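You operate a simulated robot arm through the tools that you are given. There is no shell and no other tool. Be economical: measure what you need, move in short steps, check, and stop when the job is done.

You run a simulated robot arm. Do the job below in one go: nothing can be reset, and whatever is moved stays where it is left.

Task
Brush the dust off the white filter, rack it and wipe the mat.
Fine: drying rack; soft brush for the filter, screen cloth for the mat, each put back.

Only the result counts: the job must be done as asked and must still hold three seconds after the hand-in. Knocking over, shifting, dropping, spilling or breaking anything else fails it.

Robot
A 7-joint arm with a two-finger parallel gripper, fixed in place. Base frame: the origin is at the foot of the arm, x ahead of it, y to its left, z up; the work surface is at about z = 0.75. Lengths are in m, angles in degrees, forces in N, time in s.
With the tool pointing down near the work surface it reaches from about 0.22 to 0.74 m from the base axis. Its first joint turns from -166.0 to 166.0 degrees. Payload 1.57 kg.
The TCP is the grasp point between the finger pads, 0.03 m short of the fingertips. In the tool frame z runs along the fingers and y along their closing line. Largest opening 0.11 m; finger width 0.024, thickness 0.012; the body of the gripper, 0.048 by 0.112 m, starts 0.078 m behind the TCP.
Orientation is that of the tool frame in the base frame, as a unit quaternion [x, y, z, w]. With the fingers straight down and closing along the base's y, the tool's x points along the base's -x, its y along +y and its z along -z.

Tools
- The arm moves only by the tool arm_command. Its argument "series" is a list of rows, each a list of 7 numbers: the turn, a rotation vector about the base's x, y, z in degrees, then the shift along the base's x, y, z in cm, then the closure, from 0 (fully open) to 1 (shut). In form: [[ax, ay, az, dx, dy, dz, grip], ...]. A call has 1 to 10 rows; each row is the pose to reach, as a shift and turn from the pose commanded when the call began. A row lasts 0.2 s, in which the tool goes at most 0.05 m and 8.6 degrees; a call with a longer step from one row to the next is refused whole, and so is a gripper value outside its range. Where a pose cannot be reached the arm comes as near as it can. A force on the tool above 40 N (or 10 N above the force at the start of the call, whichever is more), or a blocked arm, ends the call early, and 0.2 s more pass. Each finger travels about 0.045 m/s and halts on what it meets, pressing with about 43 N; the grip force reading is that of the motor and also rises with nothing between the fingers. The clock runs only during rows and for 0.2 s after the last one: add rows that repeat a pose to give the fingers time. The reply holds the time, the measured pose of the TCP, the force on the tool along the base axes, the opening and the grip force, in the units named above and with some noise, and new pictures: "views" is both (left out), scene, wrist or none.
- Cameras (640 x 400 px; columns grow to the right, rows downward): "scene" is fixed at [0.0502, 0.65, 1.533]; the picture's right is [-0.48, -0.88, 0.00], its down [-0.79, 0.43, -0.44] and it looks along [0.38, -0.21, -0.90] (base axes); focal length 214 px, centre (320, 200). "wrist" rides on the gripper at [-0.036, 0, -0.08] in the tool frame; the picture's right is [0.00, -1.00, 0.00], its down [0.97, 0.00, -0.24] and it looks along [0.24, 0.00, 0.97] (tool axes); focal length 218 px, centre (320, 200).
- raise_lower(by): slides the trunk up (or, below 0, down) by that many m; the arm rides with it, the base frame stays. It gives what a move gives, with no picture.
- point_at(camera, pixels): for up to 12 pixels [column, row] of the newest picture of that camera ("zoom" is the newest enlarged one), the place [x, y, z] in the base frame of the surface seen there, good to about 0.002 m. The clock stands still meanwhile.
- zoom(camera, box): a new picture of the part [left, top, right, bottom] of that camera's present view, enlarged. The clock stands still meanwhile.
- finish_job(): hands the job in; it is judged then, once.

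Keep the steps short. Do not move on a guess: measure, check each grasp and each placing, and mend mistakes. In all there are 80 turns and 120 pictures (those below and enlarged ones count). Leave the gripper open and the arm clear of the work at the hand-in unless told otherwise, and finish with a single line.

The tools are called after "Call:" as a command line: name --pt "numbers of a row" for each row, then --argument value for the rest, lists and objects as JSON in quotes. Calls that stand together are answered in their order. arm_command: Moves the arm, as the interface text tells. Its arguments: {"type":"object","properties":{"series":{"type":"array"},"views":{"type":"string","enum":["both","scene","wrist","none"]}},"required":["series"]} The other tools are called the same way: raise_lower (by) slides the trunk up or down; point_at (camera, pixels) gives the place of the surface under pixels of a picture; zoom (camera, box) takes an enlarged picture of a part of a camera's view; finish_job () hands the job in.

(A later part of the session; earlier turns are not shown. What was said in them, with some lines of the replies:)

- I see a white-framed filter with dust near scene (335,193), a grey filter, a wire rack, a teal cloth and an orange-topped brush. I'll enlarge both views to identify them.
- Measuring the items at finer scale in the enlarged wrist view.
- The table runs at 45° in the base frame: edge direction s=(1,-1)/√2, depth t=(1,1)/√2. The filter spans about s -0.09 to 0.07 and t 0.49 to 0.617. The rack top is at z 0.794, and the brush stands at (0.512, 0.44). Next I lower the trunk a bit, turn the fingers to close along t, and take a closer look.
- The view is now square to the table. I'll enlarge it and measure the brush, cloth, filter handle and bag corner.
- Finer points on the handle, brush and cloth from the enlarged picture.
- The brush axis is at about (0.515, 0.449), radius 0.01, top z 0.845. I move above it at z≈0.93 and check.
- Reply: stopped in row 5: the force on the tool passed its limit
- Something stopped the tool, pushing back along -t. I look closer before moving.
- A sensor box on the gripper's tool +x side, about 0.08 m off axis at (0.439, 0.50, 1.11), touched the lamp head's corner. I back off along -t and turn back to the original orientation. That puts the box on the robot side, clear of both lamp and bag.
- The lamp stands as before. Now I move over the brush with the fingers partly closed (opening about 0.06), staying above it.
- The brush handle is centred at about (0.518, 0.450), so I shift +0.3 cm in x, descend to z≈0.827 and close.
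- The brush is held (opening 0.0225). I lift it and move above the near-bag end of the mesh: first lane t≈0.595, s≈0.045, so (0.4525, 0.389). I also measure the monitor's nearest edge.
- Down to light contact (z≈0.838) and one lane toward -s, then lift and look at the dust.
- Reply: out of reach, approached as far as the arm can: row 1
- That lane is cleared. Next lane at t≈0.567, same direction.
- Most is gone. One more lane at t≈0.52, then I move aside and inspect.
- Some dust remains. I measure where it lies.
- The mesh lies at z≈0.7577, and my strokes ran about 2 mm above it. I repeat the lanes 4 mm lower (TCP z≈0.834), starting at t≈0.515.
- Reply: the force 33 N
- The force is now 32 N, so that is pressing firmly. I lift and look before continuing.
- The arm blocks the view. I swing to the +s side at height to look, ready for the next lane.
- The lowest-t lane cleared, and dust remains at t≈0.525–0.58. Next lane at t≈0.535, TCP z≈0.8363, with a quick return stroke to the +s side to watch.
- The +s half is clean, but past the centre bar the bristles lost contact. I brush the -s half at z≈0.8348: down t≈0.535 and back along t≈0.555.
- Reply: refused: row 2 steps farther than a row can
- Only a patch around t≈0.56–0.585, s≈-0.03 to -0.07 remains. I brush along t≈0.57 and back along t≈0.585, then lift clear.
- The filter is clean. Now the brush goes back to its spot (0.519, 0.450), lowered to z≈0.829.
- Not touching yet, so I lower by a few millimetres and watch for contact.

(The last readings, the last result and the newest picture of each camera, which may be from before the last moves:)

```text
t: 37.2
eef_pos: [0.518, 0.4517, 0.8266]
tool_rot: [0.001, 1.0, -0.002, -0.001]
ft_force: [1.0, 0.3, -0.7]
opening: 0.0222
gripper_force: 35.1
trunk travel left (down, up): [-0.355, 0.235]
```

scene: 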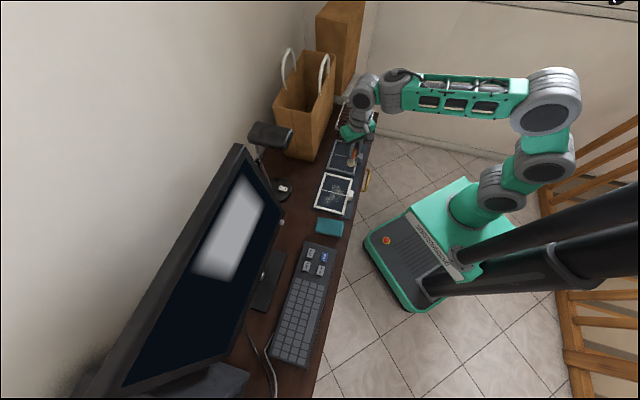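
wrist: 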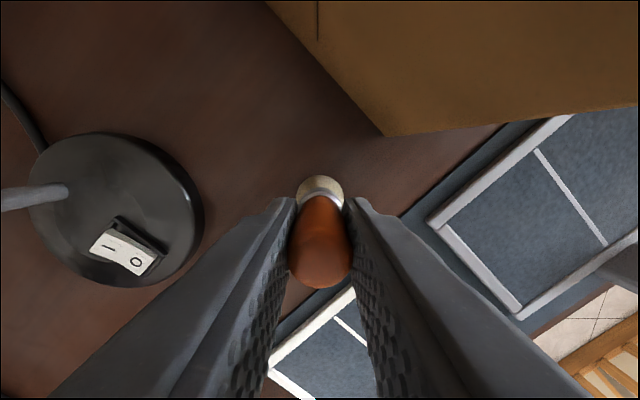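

Still no contact force, so I go down another millimetre or two.

Call:
arm_command --pt "0 0 0 0 0 -0.1 1" --pt "0 0 0 0 0 -0.1 1" --views "none"

Call:
arm_command --pt "0 0 0 0 0 -0.1 1" --pt "0 0 0 0 0 -0.1 1" --views "none"

```text
t: 37.8
eef_pos: [0.5201, 0.4511, 0.8255]
tool_rot: [0.001, 1.0, -0.002, 0.0]
ft_force: [0.5, 0.0, -1.6]
opening: 0.022
gripper_force: 34.7
trunk travel left (down, up): [-0.355, 0.235]
```

```text
t: 38.4
eef_pos: [0.5195, 0.4537, 0.8245]
tool_rot: [0.001, 1.0, -0.003, 0.0]
ft_force: [-0.2, 0.2, -0.4]
opening: 0.0222
gripper_force: 34.6
trunk travel left (down, up): [-0.355, 0.235]
```

Call:
arm_command --pt "0 0 0 0 0 -0.1 1" --pt "0 0 0 0 0 -0.2 1" --pt "0 0 0 0 0 -0.2 1" --views "none"

Call:
zoom --camera "scene" --box '[290, 150, 330, 190]'

```text
t: 39.2
eef_pos: [0.5186, 0.4522, 0.8235]
tool_rot: [0.001, 1.0, -0.001, 0.002]
ft_force: [-2.2, -0.7, 9.9]
opening: 0.0222
gripper_force: 34.6
trunk travel left (down, up): [-0.355, 0.235]
```

```text
10.00 times, centred on (310, 170) of scene
```

zoom: 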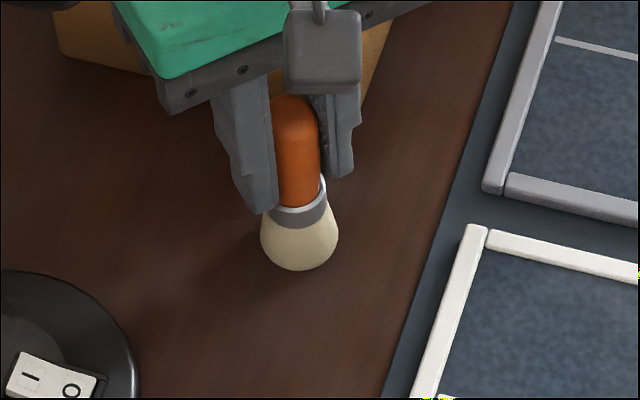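

Contact at 10 N, and the brush stands upright on the table. I raise 1 mm to ease the load, open to about 0.06, and rise straight up.

Call:
arm_command --pt "0 0 0 0 0 0.05 0.95" --pt "0 0 0 0 0 0.05 0.7" --pt "0 0 0 0 0 0.05 0.45" --pt "0 0 0 0 0 0.05 0.45" --pt "0 0 0 0 0 0.05 0.45" --views "wrist"

Call:
arm_command --pt "0 0 0 0 0 2 0.45" --pt "0 0 0 0 0 5 0.45" --pt "0 0 0 0 0 8 0.45" --pt "0 0 0 -2 -2 9 0.45" --pt "0 0 0 -5 -5 9 0.45" --pt "0 0 0 -7 -7 9 0.2" --pt "0 0 0 -7 -7 9 0" --views "both"

```text
t: 40.4
eef_pos: [0.5189, 0.4519, 0.8227]
tool_rot: [0.001, 1.0, -0.003, 0.001]
ft_force: [0.4, -0.3, -0.3]
opening: 0.0608
gripper_force: 0.0
trunk travel left (down, up): [-0.355, 0.235]
```

wrist: 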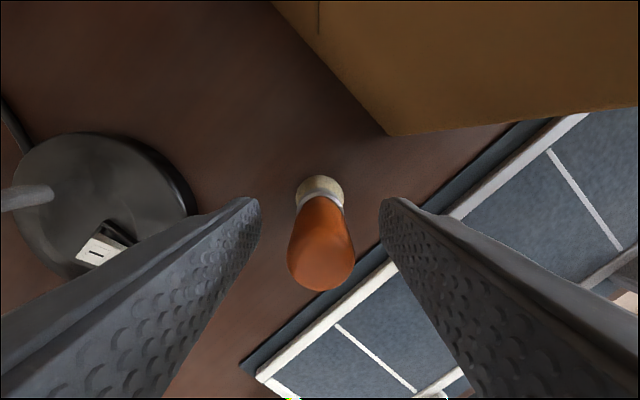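

```text
t: 42.0
eef_pos: [0.4471, 0.3812, 0.9135]
tool_rot: [0.001, 1.0, -0.002, 0.0]
ft_force: [0.7, 0.5, 0.2]
opening: 0.1099
gripper_force: 0.1
trunk travel left (down, up): [-0.355, 0.235]
```

scene: 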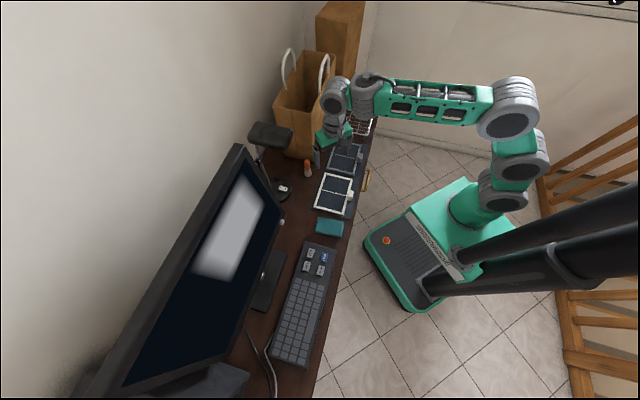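
wrist: 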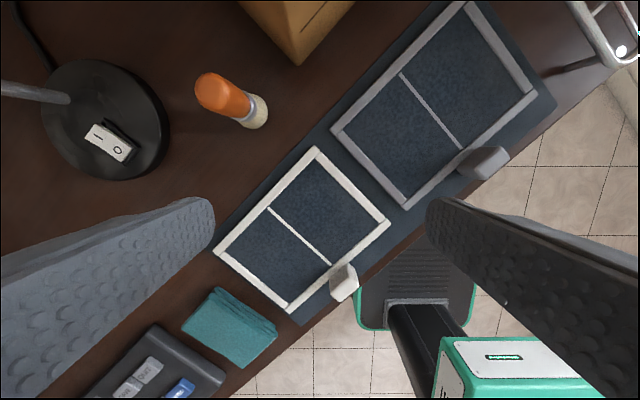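

The brush stands in place. Next I move over the white filter's handle at about (0.337, 0.352), turning -45° so the fingers close along t.

Call:
arm_command --pt "0 0 -7.5 -2 -0.7 1 0" --pt "0 0 -15 -4 -1.3 1 0" --pt "0 0 -22.5 -6 -1.8 1 0" --pt "0 0 -30 -8 -2.3 1 0" --pt "0 0 -37.5 -10 -2.7 1 0.1" --pt "0 0 -45 -11 -3 0 0.3" --pt "0 0 -45 -11 -3 -1 0.4" --pt "0 0 -45 -11 -3 -1 0.4"

Call:
zoom --camera "wrist" --box '[250, 110, 390, 220]'

```text
t: 43.8
eef_pos: [0.3388, 0.3514, 0.904]
tool_rot: [0.384, 0.923, -0.002, -0.001]
ft_force: [0.3, 0.5, 0.0]
opening: 0.0659
gripper_force: 0.0
trunk travel left (down, up): [-0.355, 0.235]
```

scene: 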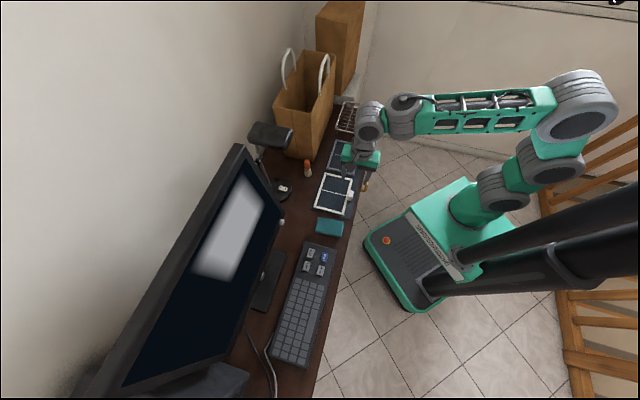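
wrist: 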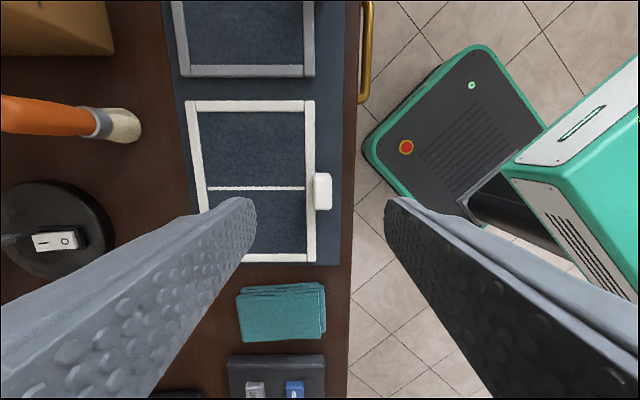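

```text
3.64 times, centred on (320, 165) of wrist
```

zoom: 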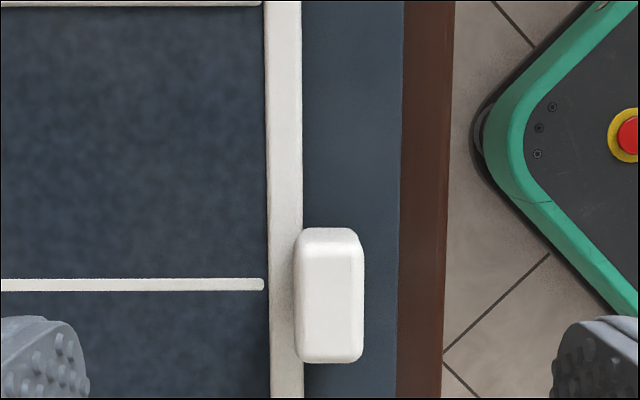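

Call:
point_at --camera "zoom" --pixels '[[302, 240], [345, 240], [302, 350], [345, 350], [325, 300], [358, 300], [298, 300], [284, 300], [284, 180], [330, 232], [200, 150], [350, 180]]'

Call:
point_at --camera "wrist" --pixels '[[192, 106], [310, 104], [310, 258], [300, 256], [312, 72], [345, 200]]'

```text
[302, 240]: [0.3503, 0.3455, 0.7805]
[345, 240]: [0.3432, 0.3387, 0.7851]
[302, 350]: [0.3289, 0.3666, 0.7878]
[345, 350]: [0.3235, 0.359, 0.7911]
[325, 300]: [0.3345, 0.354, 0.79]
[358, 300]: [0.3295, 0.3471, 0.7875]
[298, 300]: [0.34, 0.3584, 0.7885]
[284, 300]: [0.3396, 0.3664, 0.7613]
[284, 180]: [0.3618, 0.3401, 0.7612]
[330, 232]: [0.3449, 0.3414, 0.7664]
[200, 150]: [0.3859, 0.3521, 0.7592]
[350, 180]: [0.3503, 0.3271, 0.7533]
```

```text
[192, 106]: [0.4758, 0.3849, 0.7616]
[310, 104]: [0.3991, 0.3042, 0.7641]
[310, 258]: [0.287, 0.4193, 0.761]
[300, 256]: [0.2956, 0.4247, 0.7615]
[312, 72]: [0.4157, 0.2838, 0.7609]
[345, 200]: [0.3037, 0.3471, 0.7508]
```

The handle is centred at (0.336, 0.3514), 16 mm thick along t, top z 0.790. Before grasping I measure the rack in the scene view.

Call:
zoom --camera "scene" --box '[310, 80, 400, 150]'

```text
5.71 times, centred on (355, 115) of scene
```

zoom: 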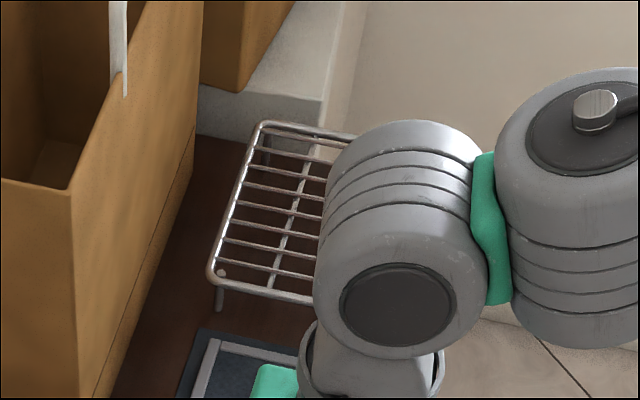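

Call:
point_at --camera "zoom" --pixels '[[212, 276], [265, 126], [257, 130], [238, 190], [330, 134], [260, 288], [219, 272], [240, 240], [278, 245], [272, 213], [280, 289], [72, 190]]'

```text
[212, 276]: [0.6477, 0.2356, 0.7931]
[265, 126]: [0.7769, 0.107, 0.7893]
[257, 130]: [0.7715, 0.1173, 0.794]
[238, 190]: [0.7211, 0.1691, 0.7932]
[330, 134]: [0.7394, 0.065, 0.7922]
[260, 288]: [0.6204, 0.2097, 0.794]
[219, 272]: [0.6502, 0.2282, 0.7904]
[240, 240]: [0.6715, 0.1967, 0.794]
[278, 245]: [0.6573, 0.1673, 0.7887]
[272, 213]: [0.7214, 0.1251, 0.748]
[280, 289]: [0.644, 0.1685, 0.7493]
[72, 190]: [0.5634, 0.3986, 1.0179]
```

The rack top spans s 0.29–0.474 and t 0.48–0.625 at z≈0.794, so the filter fits. Now I descend onto the handle to z 0.795 and close.

Call:
arm_command --pt "0 0 0 -0.3 0 -3 0.4" --pt "0 0 0 -0.3 0 -6 0.4" --pt "0 0 0 -0.3 0 -9 0.4" --pt "0 0 0 -0.3 0 -10.8 0.4" --pt "0 0 0 -0.3 0 -10.8 0.4" --views "wrist"

```text
t: 45.0
eef_pos: [0.3373, 0.353, 0.7954]
tool_rot: [0.384, 0.923, -0.003, -0.002]
ft_force: [0.7, 0.5, 0.4]
opening: 0.066
gripper_force: 0.1
trunk travel left (down, up): [-0.355, 0.235]
```

wrist: 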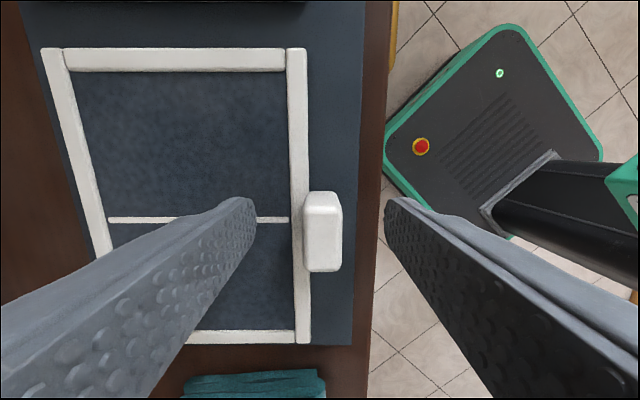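

Well centred on the handle. Closing now.

Call:
arm_command --pt "0 0 0 0 0 0 0.6" --pt "0 0 0 0 0 0 0.8" --pt "0 0 0 0 0 0 1" --pt "0 0 0 0 0 0 1" --pt "0 0 0 0 0 0 1" --views "none"

Call:
arm_command --pt "0 0 0 0 0 1 1" --pt "0 0 0 0 0 3 1" --pt "0 0 0 0 0 5 1" --pt "0 0 0 0 0 8 1" --pt "0 0 0 0 0 8 1"

Call:
zoom --camera "scene" --box '[290, 130, 390, 230]'

```text
t: 46.2
eef_pos: [0.3367, 0.3535, 0.7963]
tool_rot: [0.383, 0.924, -0.002, -0.002]
ft_force: [-0.3, -0.2, 0.9]
opening: 0.0172
gripper_force: 31.3
trunk travel left (down, up): [-0.355, 0.235]
```

```text
t: 47.4
eef_pos: [0.3354, 0.3512, 0.8773]
tool_rot: [0.383, 0.924, -0.002, 0.0]
ft_force: [-0.8, 0.4, -1.7]
opening: 0.0171
gripper_force: 32.2
trunk travel left (down, up): [-0.355, 0.235]
```

scene: 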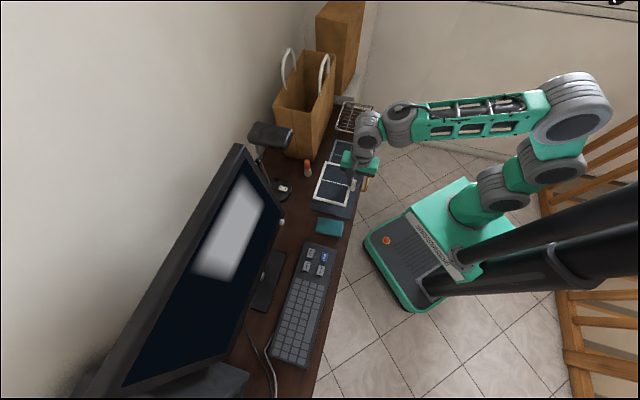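
wrist: 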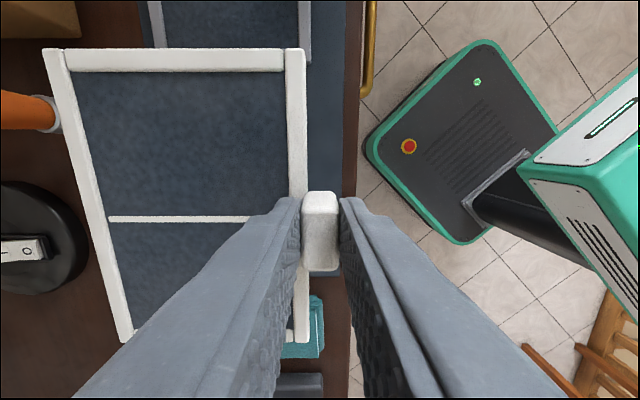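

```text
4.00 times, centred on (340, 180) of scene
```

zoom: 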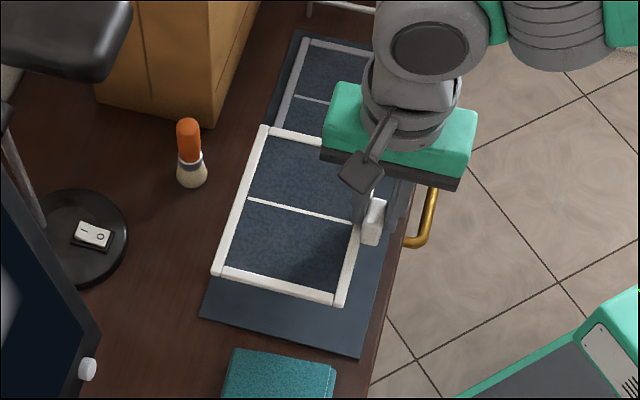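

The filter is held level. I carry it along +s by 0.394 m (t +0.006) at height to above the rack.

Call:
arm_command --pt "0 0 0 2.5 -2.4 1 1" --pt "0 0 0 5.5 -5.3 1.5 1" --pt "0 0 0 8.7 -8.4 1.5 1" --pt "0 0 0 12 -11.6 1.5 1" --pt "0 0 0 15.3 -14.8 1.5 1" --pt "0 0 0 18.6 -18 1.5 1" --pt "0 0 0 21.9 -21.2 1.5 1" --pt "0 0 0 25.2 -24.4 1.5 1" --pt "0 0 0 28.3 -27.4 1.5 1" --pt "0 0 0 28.3 -27.4 1.5 1"

Call:
zoom --camera "scene" --box '[310, 75, 410, 155]'

```text
t: 49.6
eef_pos: [0.6203, 0.0781, 0.8891]
tool_rot: [0.383, 0.924, -0.003, -0.002]
ft_force: [0.1, 0.2, -0.7]
opening: 0.0171
gripper_force: 32.0
trunk travel left (down, up): [-0.355, 0.235]
```

scene: 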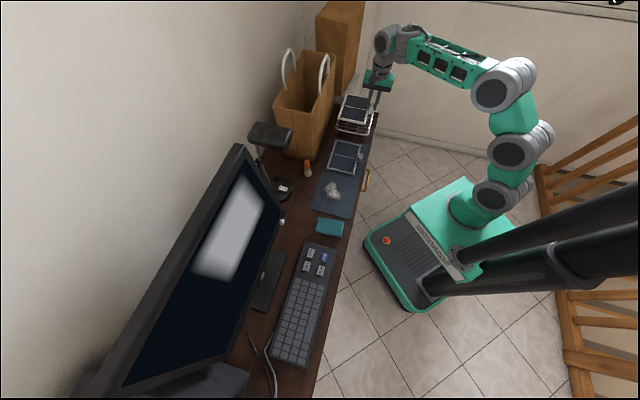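
wrist: 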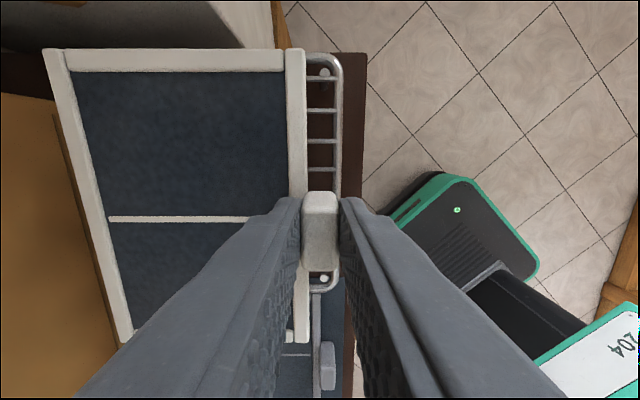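

```text
5.00 times, centred on (360, 115) of scene
```

zoom: 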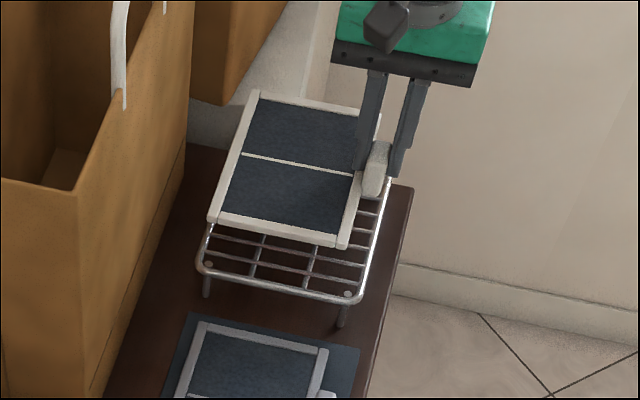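

The filter hovers above the rack. Checking the rack rim positions against the filter.

Call:
point_at --camera "wrist" --pixels '[[339, 130], [325, 73], [323, 279], [322, 58], [320, 125], [320, 290], [296, 60], [50, 60], [300, 335], [66, 60]]'

Call:
point_at --camera "zoom" --pixels '[[201, 268], [355, 300], [385, 190], [212, 222], [342, 247], [253, 93], [205, 240], [350, 292]]'

```text
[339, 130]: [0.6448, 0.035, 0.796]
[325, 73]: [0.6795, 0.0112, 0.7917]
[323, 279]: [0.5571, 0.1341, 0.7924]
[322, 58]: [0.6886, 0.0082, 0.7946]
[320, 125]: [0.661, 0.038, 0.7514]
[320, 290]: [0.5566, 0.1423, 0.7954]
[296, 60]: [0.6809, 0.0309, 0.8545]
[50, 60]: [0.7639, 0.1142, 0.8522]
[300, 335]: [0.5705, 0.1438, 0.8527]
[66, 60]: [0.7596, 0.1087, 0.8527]
```

```text
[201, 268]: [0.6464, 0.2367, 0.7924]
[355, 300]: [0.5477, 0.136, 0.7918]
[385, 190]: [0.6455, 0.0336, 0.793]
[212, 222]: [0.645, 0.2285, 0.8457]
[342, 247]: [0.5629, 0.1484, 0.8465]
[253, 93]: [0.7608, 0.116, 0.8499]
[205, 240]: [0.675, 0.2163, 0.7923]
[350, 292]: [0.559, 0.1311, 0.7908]
```

The filter should shift 6 mm in +s to centre it. Then I lower to just above contact.

Call:
arm_command --pt "0 0 0 0.42 -0.42 -1 1" --pt "0 0 0 0.42 -0.42 -3 1" --pt "0 0 0 0.42 -0.42 -4.3 1" --pt "0 0 0 0.42 -0.42 -4.8 1" --pt "0 0 0 0.42 -0.42 -4.8 1" --views "none"

Call:
arm_command --pt "0 0 0 0 0 -0.1 1" --pt "0 0 0 0 0 -0.2 1" --pt "0 0 0 0 0 -0.2 1" --views "none"

Call:
zoom --camera "scene" --box '[310, 75, 410, 155]'

```text
t: 50.8
eef_pos: [0.6233, 0.0727, 0.8415]
tool_rot: [0.383, 0.924, -0.002, -0.001]
ft_force: [0.0, 0.0, -1.1]
opening: 0.0168
gripper_force: 31.6
trunk travel left (down, up): [-0.355, 0.235]
```

```text
t: 51.6
eef_pos: [0.6239, 0.0735, 0.8405]
tool_rot: [0.383, 0.924, -0.003, -0.002]
ft_force: [-0.2, -0.1, -0.8]
opening: 0.017
gripper_force: 32.1
trunk travel left (down, up): [-0.355, 0.235]
```

```text
5.00 times, centred on (360, 115) of scene
```

zoom: 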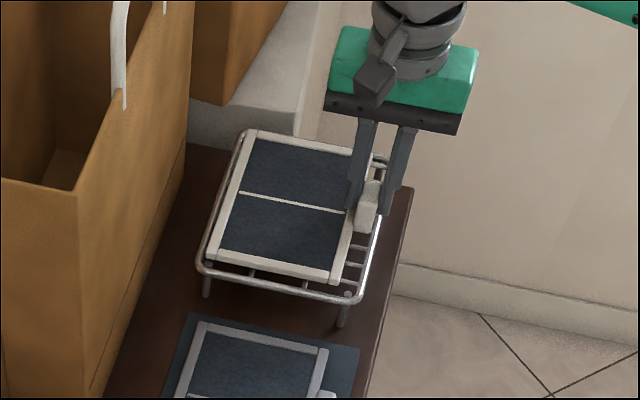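

It sits centred just above the bars. I lower millimetre by millimetre.

Call:
arm_command --pt "0 0 0 0 0 -0.1 1" --pt "0 0 0 0 0 -0.2 1" --pt "0 0 0 0 0 -0.2 1" --views "none"

Call:
arm_command --pt "0 0 0 0 0 -0.1 1" --pt "0 0 0 0 0 -0.2 1" --pt "0 0 0 0 0 -0.2 1" --views "none"

```text
t: 52.4
eef_pos: [0.6233, 0.0748, 0.8378]
tool_rot: [0.383, 0.924, -0.002, -0.001]
ft_force: [1.1, 0.4, 2.6]
opening: 0.0172
gripper_force: 32.2
trunk travel left (down, up): [-0.355, 0.235]
```

```text
t: 53.2
eef_pos: [0.6231, 0.0748, 0.8392]
tool_rot: [0.384, 0.924, -0.001, 0.0]
ft_force: [1.1, 1.7, 16.9]
opening: 0.0169
gripper_force: 32.1
trunk travel left (down, up): [-0.355, 0.235]
```

Firm contact (17 N). I raise 1.5 mm to ease the load, open the fingers and rise straight up.

Call:
arm_command --pt "0 0 0 0 0 0.1 1" --pt "0 0 0 0 0 0.15 0.9" --pt "0 0 0 0 0 0.15 0.7" --pt "0 0 0 0 0 0.15 0.5" --pt "0 0 0 0 0 0.15 0.5" --views "wrist"

Call:
arm_command --pt "0 0 0 0 0 2 0.5" --pt "0 0 0 0 0 5 0.5" --pt "0 0 0 0 0 9 0.5" --pt "0 0 0 -3 3 10 0.5" --pt "0 0 0 -6 6 10 0.5" --pt "0 0 0 -9 9 10 0.4" --pt "0 0 0 -12 12 10 0.2" --pt "0 0 0 -15 15 10 0" --pt "0 0 0 -15 15 10 0"

Call:
zoom --camera "scene" --box '[310, 75, 410, 155]'

```text
t: 54.4
eef_pos: [0.6223, 0.0729, 0.8367]
tool_rot: [0.384, 0.923, -0.003, -0.001]
ft_force: [-0.2, -0.1, 0.3]
opening: 0.055
gripper_force: 0.0
trunk travel left (down, up): [-0.355, 0.235]
```

wrist: 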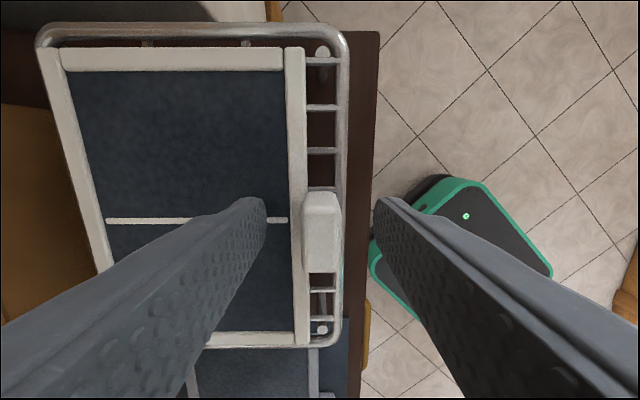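

```text
t: 56.4
eef_pos: [0.4713, 0.2258, 0.9363]
tool_rot: [0.384, 0.923, -0.002, -0.001]
ft_force: [-0.2, 0.7, -0.6]
opening: 0.1099
gripper_force: 0.1
trunk travel left (down, up): [-0.355, 0.235]
```

scene: 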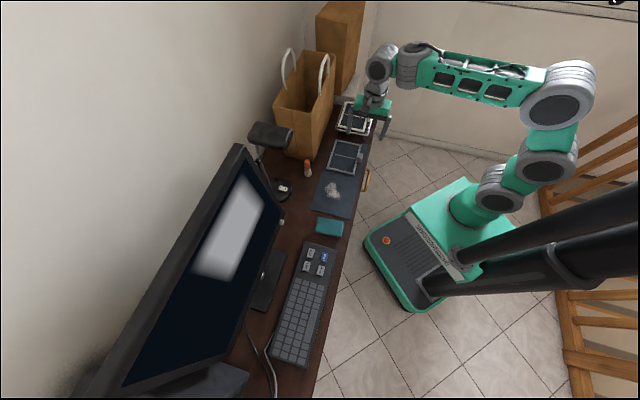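
wrist: 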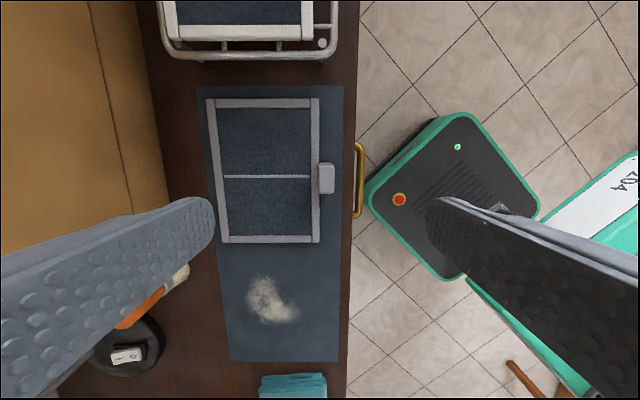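

```text
5.00 times, centred on (360, 115) of scene
```

zoom: 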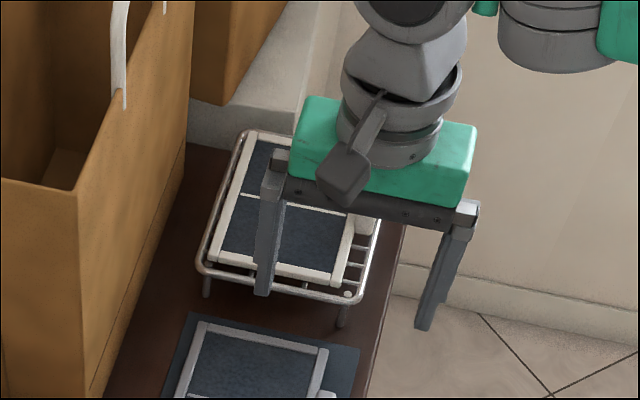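

The filter rests in the rack. Dust has fallen on the mat at wrist (270,300). I measure it, and move toward the cloth while turning so the fingers close along s.

Call:
point_at --camera "wrist" --pixels '[[258, 276], [247, 300], [270, 325], [299, 315], [285, 290], [270, 300], [228, 360], [337, 358], [222, 243], [318, 243], [262, 378], [325, 376]]'

Call:
zoom --camera "scene" --box '[290, 150, 380, 250]'

```text
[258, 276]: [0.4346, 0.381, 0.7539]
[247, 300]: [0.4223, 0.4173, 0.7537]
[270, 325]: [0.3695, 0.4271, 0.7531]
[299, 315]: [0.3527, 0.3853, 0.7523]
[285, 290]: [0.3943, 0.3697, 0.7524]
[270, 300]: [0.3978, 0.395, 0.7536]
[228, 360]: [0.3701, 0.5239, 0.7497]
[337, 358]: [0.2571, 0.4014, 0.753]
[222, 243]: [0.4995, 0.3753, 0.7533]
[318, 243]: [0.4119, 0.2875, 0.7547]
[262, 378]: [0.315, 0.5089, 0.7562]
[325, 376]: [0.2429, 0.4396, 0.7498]
```

```text
4.00 times, centred on (335, 200) of scene
```

zoom: 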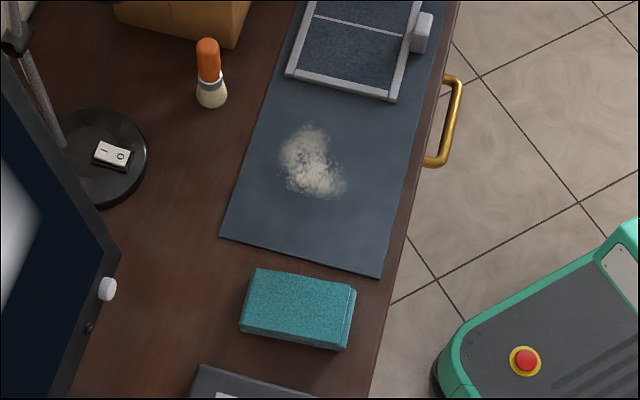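

Dust spans s -0.045 to 0.045 and t 0.52 to 0.60. The cloth spans s -0.188 to -0.13 and t 0.49 to 0.58. Moving over it and turning +90°.

Call:
arm_command --pt "0 0 8.4 -1.9 2.4 0 0" --pt "0 0 16.8 -3.8 4.9 0 0" --pt "0 0 25.2 -5.7 7.4 0 0" --pt "0 0 33.6 -7.6 9.9 0 0" --pt "0 0 42 -9.5 12.3 0 0" --pt "0 0 50.4 -11.5 14.8 0 0" --pt "0 0 58.8 -13.5 17.3 0 0" --pt "0 0 67.2 -15.5 19.8 0 0" --pt "0 0 75.6 -17.5 22.3 0 0" --pt "0 0 84 -19.5 24.8 0 0" --views "none"

Call:
arm_command --pt "0 0 6.2 -1.0 1.5 -1 0" --pt "0 0 6.2 -1.0 1.5 -2 0" --pt "0 0 6.2 -1.0 1.5 -2 0"

```text
t: 58.6
eef_pos: [0.2775, 0.4714, 0.936]
tool_rot: [-0.334, 0.943, -0.002, 0.001]
ft_force: [-0.7, 0.5, 0.9]
opening: 0.11
gripper_force: 0.0
trunk travel left (down, up): [-0.355, 0.235]
```

```text
t: 59.4
eef_pos: [0.2686, 0.4865, 0.917]
tool_rot: [-0.384, 0.923, -0.002, 0.001]
ft_force: [-0.4, 0.2, -1.5]
opening: 0.1104
gripper_force: 0.2
trunk travel left (down, up): [-0.355, 0.235]
```

scene: 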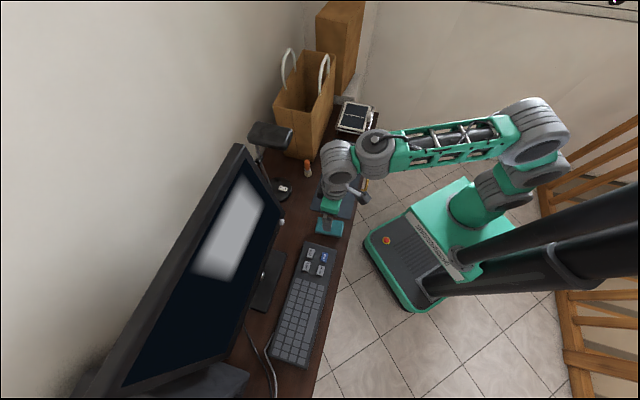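
wrist: 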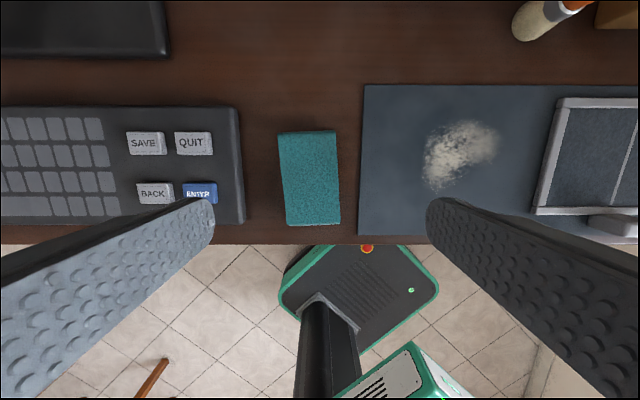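

Call:
point_at --camera "wrist" --pixels '[[281, 135], [333, 133], [288, 222], [339, 220], [310, 178], [240, 110], [243, 215], [362, 130], [281, 215], [337, 180]]'

Call:
zoom --camera "wrist" --box '[230, 110, 390, 240]'

```text
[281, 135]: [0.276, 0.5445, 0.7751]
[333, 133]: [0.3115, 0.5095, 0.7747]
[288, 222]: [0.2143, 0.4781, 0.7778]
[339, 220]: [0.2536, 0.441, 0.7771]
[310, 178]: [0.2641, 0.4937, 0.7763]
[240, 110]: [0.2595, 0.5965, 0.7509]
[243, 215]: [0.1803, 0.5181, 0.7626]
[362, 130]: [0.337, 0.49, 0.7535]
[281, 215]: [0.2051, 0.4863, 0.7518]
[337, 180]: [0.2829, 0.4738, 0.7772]
```

```text
3.08 times, centred on (310, 175) of wrist
```

zoom: 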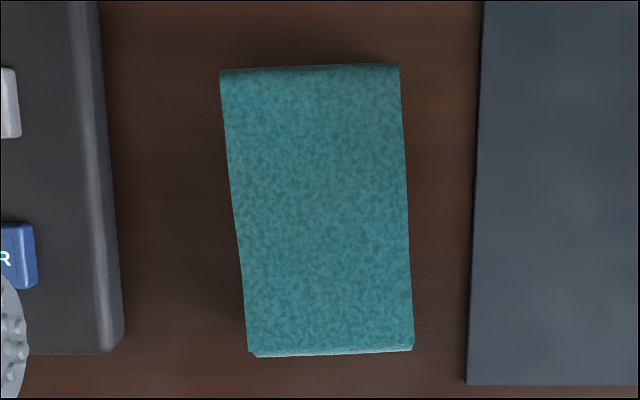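

The cloth is centred at (0.264, 0.493), turned about 3.5°, 52 mm wide. I align, pre-open to about 0.085 and descend in two stages.

Call:
arm_command --pt "0 0 3.5 -0.5 0.6 -2 0.1" --pt "0 0 3.5 -0.5 0.6 -5 0.23" --pt "0 0 3.5 -0.5 0.6 -8 0.23" --pt "0 0 3.5 -0.5 0.6 -9 0.23" --pt "0 0 3.5 -0.5 0.6 -9 0.23" --views "wrist"

```text
t: 60.6
eef_pos: [0.2622, 0.4936, 0.8268]
tool_rot: [-0.411, 0.911, -0.003, 0.001]
ft_force: [0.2, 0.1, 0.2]
opening: 0.0845
gripper_force: 0.0
trunk travel left (down, up): [-0.355, 0.235]
```

wrist: 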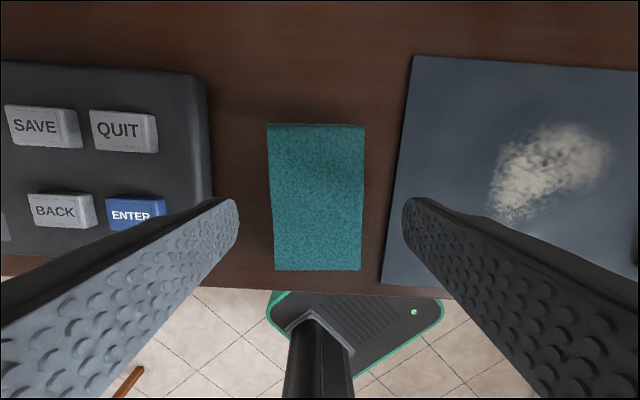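

Aligned. I descend to z≈0.787 and close on the cloth.

Call:
arm_command --pt "0 0 0 0 0 -2 0.23" --pt "0 0 0 0 0 -3.2 0.23" --pt "0 0 0 0 0 -4 0.23" --pt "0 0 0 0 0 -4 0.23" --pt "0 0 0 0 0 -4 0.45" --pt "0 0 0 0 0 -4 0.7" --pt "0 0 0 0 0 -4 1" --pt "0 0 0 0 0 -4 1" --views "wrist"

```text
t: 62.4
eef_pos: [0.2625, 0.4931, 0.7867]
tool_rot: [-0.411, 0.912, -0.002, 0.001]
ft_force: [0.5, -0.7, 0.7]
opening: 0.0569
gripper_force: 34.1
trunk travel left (down, up): [-0.355, 0.235]
```

wrist: 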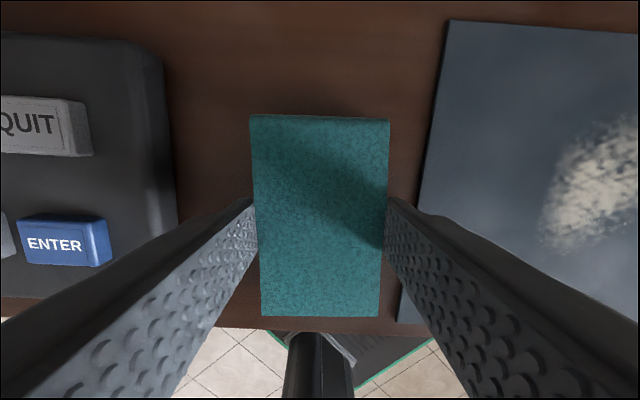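

Held (opening 0.057). I lift it 3 cm, move over the mat at s≈-0.062, t≈0.56, and lower to about contact.

Call:
arm_command --pt "0 0 0 0 0 1.5 1" --pt "0 0 0 0 0 3 1" --pt "0 0 -1.7 3 -1.8 3 1" --pt "0 0 -3.5 6 -3.6 3 1" --pt "0 0 -3.5 8.96 -5.33 3 1" --pt "0 0 -3.5 8.96 -5.33 1.5 1" --pt "0 0 -3.5 8.96 -5.33 0.6 1" --pt "0 0 -3.5 8.96 -5.33 0.3 1" --pt "0 0 -3.5 8.96 -5.33 0.3 1" --views "wrist"

```text
t: 64.4
eef_pos: [0.3516, 0.4404, 0.7903]
tool_rot: [-0.384, 0.924, -0.002, 0.0]
ft_force: [0.6, 0.1, -0.5]
opening: 0.0568
gripper_force: 43.2
trunk travel left (down, up): [-0.355, 0.235]
```

wrist: 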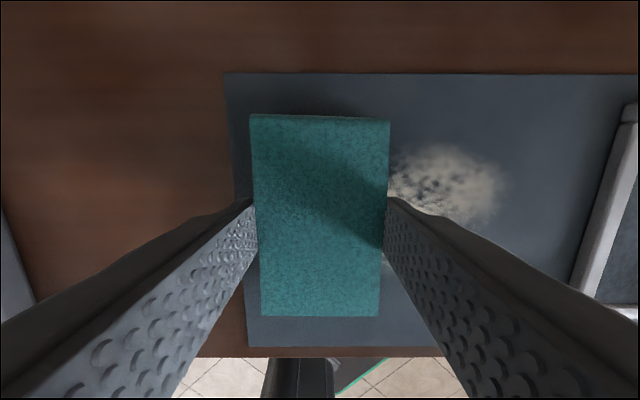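

No contact yet, so I lower 2 mm more.

Call:
arm_command --pt "0 0 0 0 0 -0.1 1" --pt "0 0 0 0 0 -0.2 1" --pt "0 0 0 0 0 -0.2 1" --views "none"

```text
t: 65.2
eef_pos: [0.3524, 0.4403, 0.7901]
tool_rot: [-0.383, 0.924, 0.0, 0.002]
ft_force: [-4.0, -2.4, 16.4]
opening: 0.057
gripper_force: 42.8
trunk travel left (down, up): [-0.355, 0.235]
```

Contact at 16 N. I ease slightly and wipe to s≈0.033 and back.

Call:
arm_command --pt "0 0 0 1.4 -1.4 0.05 1" --pt "0 0 0 2.8 -2.8 0.05 1" --pt "0 0 0 4.2 -4.2 0.05 1" --pt "0 0 0 5.5 -5.5 0.05 1" --pt "0 0 0 6.7 -6.7 0.05 1" --pt "0 0 0 5.3 -5.3 0.05 1" --pt "0 0 0 3.9 -3.9 0.05 1" --pt "0 0 0 2.5 -2.5 0.05 1" --pt "0 0 0 1.1 -1.1 0.05 1" --pt "0 0 0 0 0 0.05 1" --views "wrist"

Call:
zoom --camera "scene" --box '[290, 130, 380, 240]'

```text
t: 67.4
eef_pos: [0.3529, 0.4391, 0.7909]
tool_rot: [-0.383, 0.924, -0.002, 0.0]
ft_force: [5.7, -5.1, 12.2]
opening: 0.0565
gripper_force: 43.2
trunk travel left (down, up): [-0.355, 0.235]
```

wrist: 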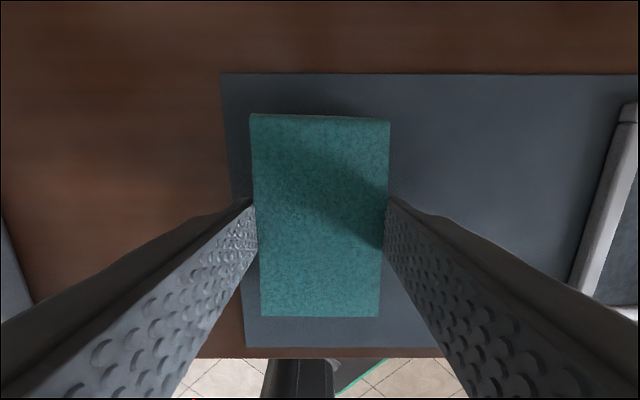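

```text
3.64 times, centred on (335, 185) of scene
```

zoom: 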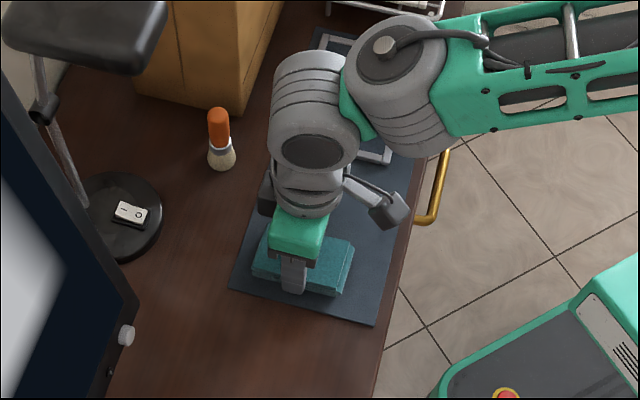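

The dust looks gone. I lift the cloth toward its place and inspect the mat.

Call:
arm_command --pt "0 0 0 0 0 2 1" --pt "0 0 0 0 0 4 1" --pt "0 0 1.7 -3 1.8 4 1" --pt "0 0 3.5 -6 3.6 4 1" --pt "0 0 3.5 -9.0 5.35 4 1" --pt "0 0 3.5 -9.0 5.35 4 1" --views "both"

Call:
zoom --camera "scene" --box '[290, 130, 380, 240]'

```text
t: 68.8
eef_pos: [0.2634, 0.4944, 0.8299]
tool_rot: [-0.411, 0.911, -0.002, 0.001]
ft_force: [-0.7, -0.1, -0.9]
opening: 0.0568
gripper_force: 43.3
trunk travel left (down, up): [-0.355, 0.235]
```

scene: 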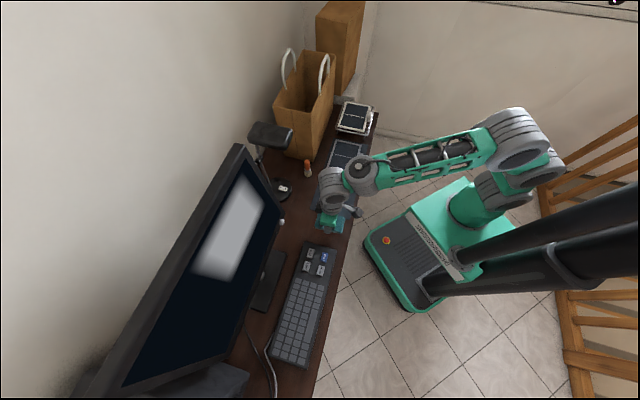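
wrist: 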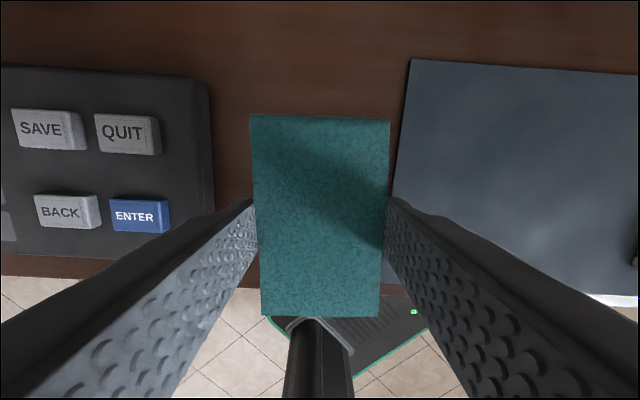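

```text
3.64 times, centred on (335, 185) of scene
```

zoom: 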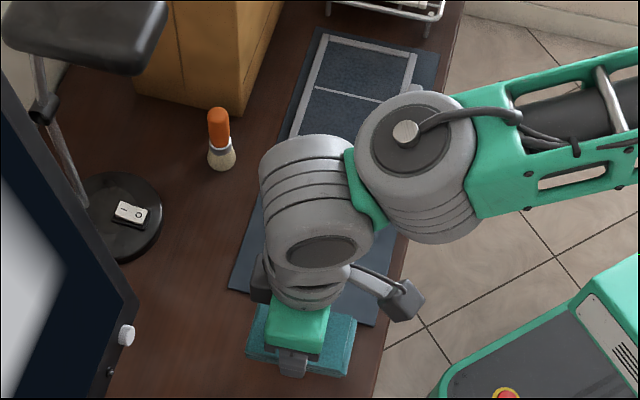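

A faintly lighter patch shows near wrist (550,240). I check it.

Call:
zoom --camera "wrist" --box '[400, 50, 640, 300]'

Call:
point_at --camera "wrist" --pixels '[[545, 240], [600, 200], [500, 220]]'

```text
1.60 times, centred on (520, 175) of wrist
```

zoom: 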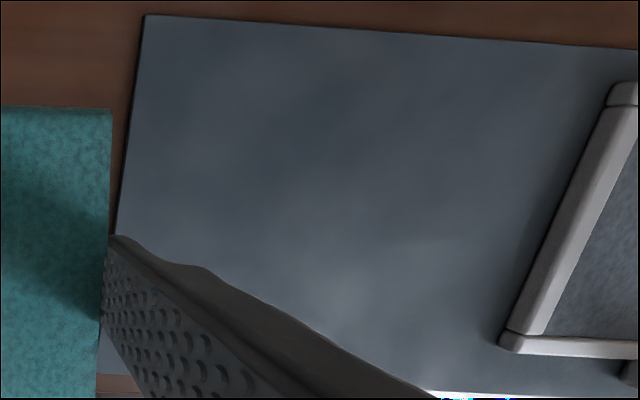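

```text
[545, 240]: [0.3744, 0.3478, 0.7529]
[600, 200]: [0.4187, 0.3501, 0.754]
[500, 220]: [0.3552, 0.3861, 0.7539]
```

That looks like sheen rather than dust; I'll recheck once the arm is clear. Now the cloth goes back to its spot, lowered to the original z≈0.787.

Call:
arm_command --pt "0 0 0 0 0 -2 1" --pt "0 0 0 0 0 -3.5 1" --pt "0 0 0 0 0 -4.1 1" --pt "0 0 0 0 0 -4.1 1" --views "none"

Call:
arm_command --pt "0 0 0 0 0 -0.1 1" --pt "0 0 0 0 0 -0.2 1" --pt "0 0 0 0 0 -0.2 1" --views "none"

```text
t: 69.8
eef_pos: [0.2644, 0.4931, 0.7882]
tool_rot: [-0.412, 0.911, -0.002, 0.001]
ft_force: [0.2, -0.9, -0.7]
opening: 0.0566
gripper_force: 43.2
trunk travel left (down, up): [-0.355, 0.235]
```

```text
t: 70.6
eef_pos: [0.2613, 0.4936, 0.7862]
tool_rot: [-0.412, 0.911, -0.001, 0.002]
ft_force: [0.2, -1.4, 8.5]
opening: 0.0567
gripper_force: 43.2
trunk travel left (down, up): [-0.355, 0.235]
```

Contact at 8.5 N, so the cloth is on the table. I open gently to about 0.085, then rise.

Call:
arm_command --pt "0 0 0 0 0 0.05 0.8" --pt "0 0 0 0 0 0.05 0.5" --pt "0 0 0 0 0 0.05 0.3" --pt "0 0 0 0 0 0.05 0.23" --pt "0 0 0 0 0 0.05 0.23" --pt "0 0 0 0 0 0.05 0.23" --views "none"

Call:
arm_command --pt "0 0 0 0 0 3 0.23" --pt "0 0 0 0 0 7 0.23" --pt "0 0 0 0 0 11 0.2" --pt "0 0 0 -2 -2 13 0" --pt "0 0 0 -5 -5 15 0" --pt "0 0 0 -8 -8 17 0" --pt "0 0 0 -8 -8 17 0"

Call:
zoom --camera "scene" --box '[280, 140, 380, 250]'

```text
t: 72.0
eef_pos: [0.2623, 0.4937, 0.7868]
tool_rot: [-0.411, 0.911, -0.003, 0.001]
ft_force: [0.9, 0.6, -0.1]
opening: 0.0848
gripper_force: 0.1
trunk travel left (down, up): [-0.355, 0.235]
```

```text
t: 73.6
eef_pos: [0.1823, 0.4134, 0.9577]
tool_rot: [-0.412, 0.911, -0.002, 0.001]
ft_force: [0.0, -0.8, -0.4]
opening: 0.1101
gripper_force: 0.1
trunk travel left (down, up): [-0.355, 0.235]
```

scene: 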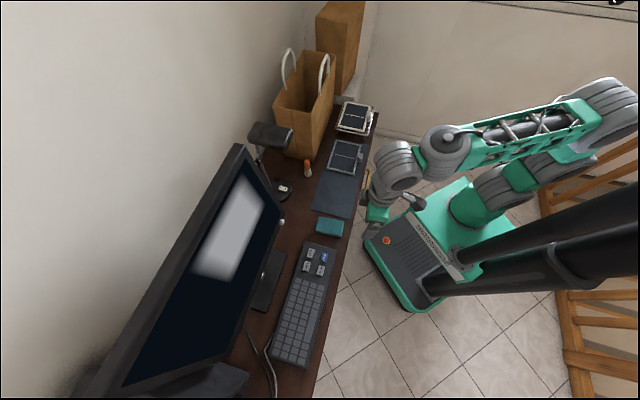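
wrist: 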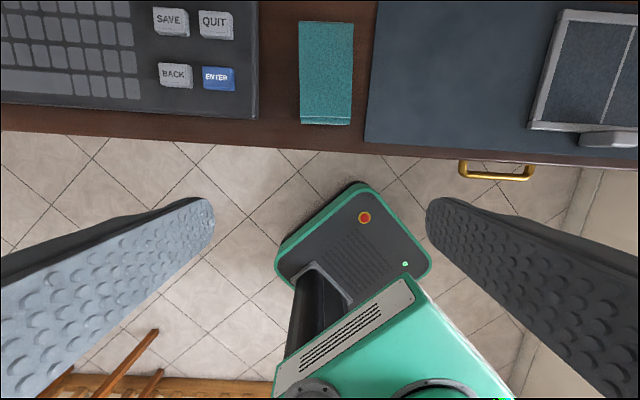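

```text
3.64 times, centred on (330, 195) of scene
```

zoom: 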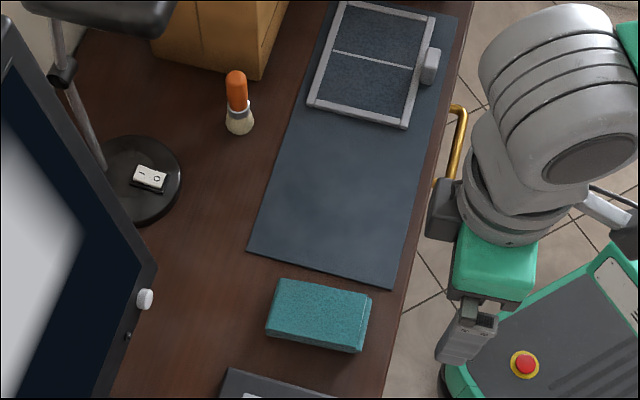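

The mat is clean, and the brush and cloth are in place. Final check of the rack and positions.

Call:
zoom --camera "scene" --box '[300, 90, 400, 190]'

Call:
point_at --camera "wrist" --pixels '[[302, 24], [352, 24], [302, 121], [349, 121], [366, 140], [530, 126]]'

```text
4.00 times, centred on (350, 140) of scene
```

zoom: 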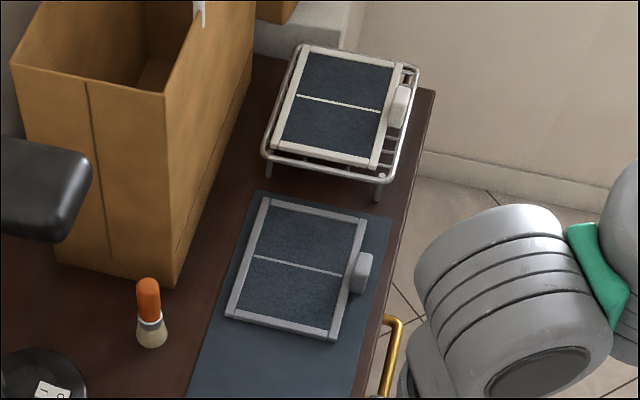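

```text
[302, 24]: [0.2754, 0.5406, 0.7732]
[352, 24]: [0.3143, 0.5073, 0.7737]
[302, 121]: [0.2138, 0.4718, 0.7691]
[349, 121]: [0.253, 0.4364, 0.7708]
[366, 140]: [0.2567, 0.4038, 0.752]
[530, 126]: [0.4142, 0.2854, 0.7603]
```

Everything checks out: the filter is in the rack, the mat is clean, the tools are back, the gripper is open and the arm is clear. Handing in.

Call:
finish_job

```text
The job is handed in.
```

The white filter is brushed clean and on the drying rack, the mat is wiped, and the brush and cloth are back in place; early on the gripper's sensor box touched the lamp head, but the lamp did not visibly move.
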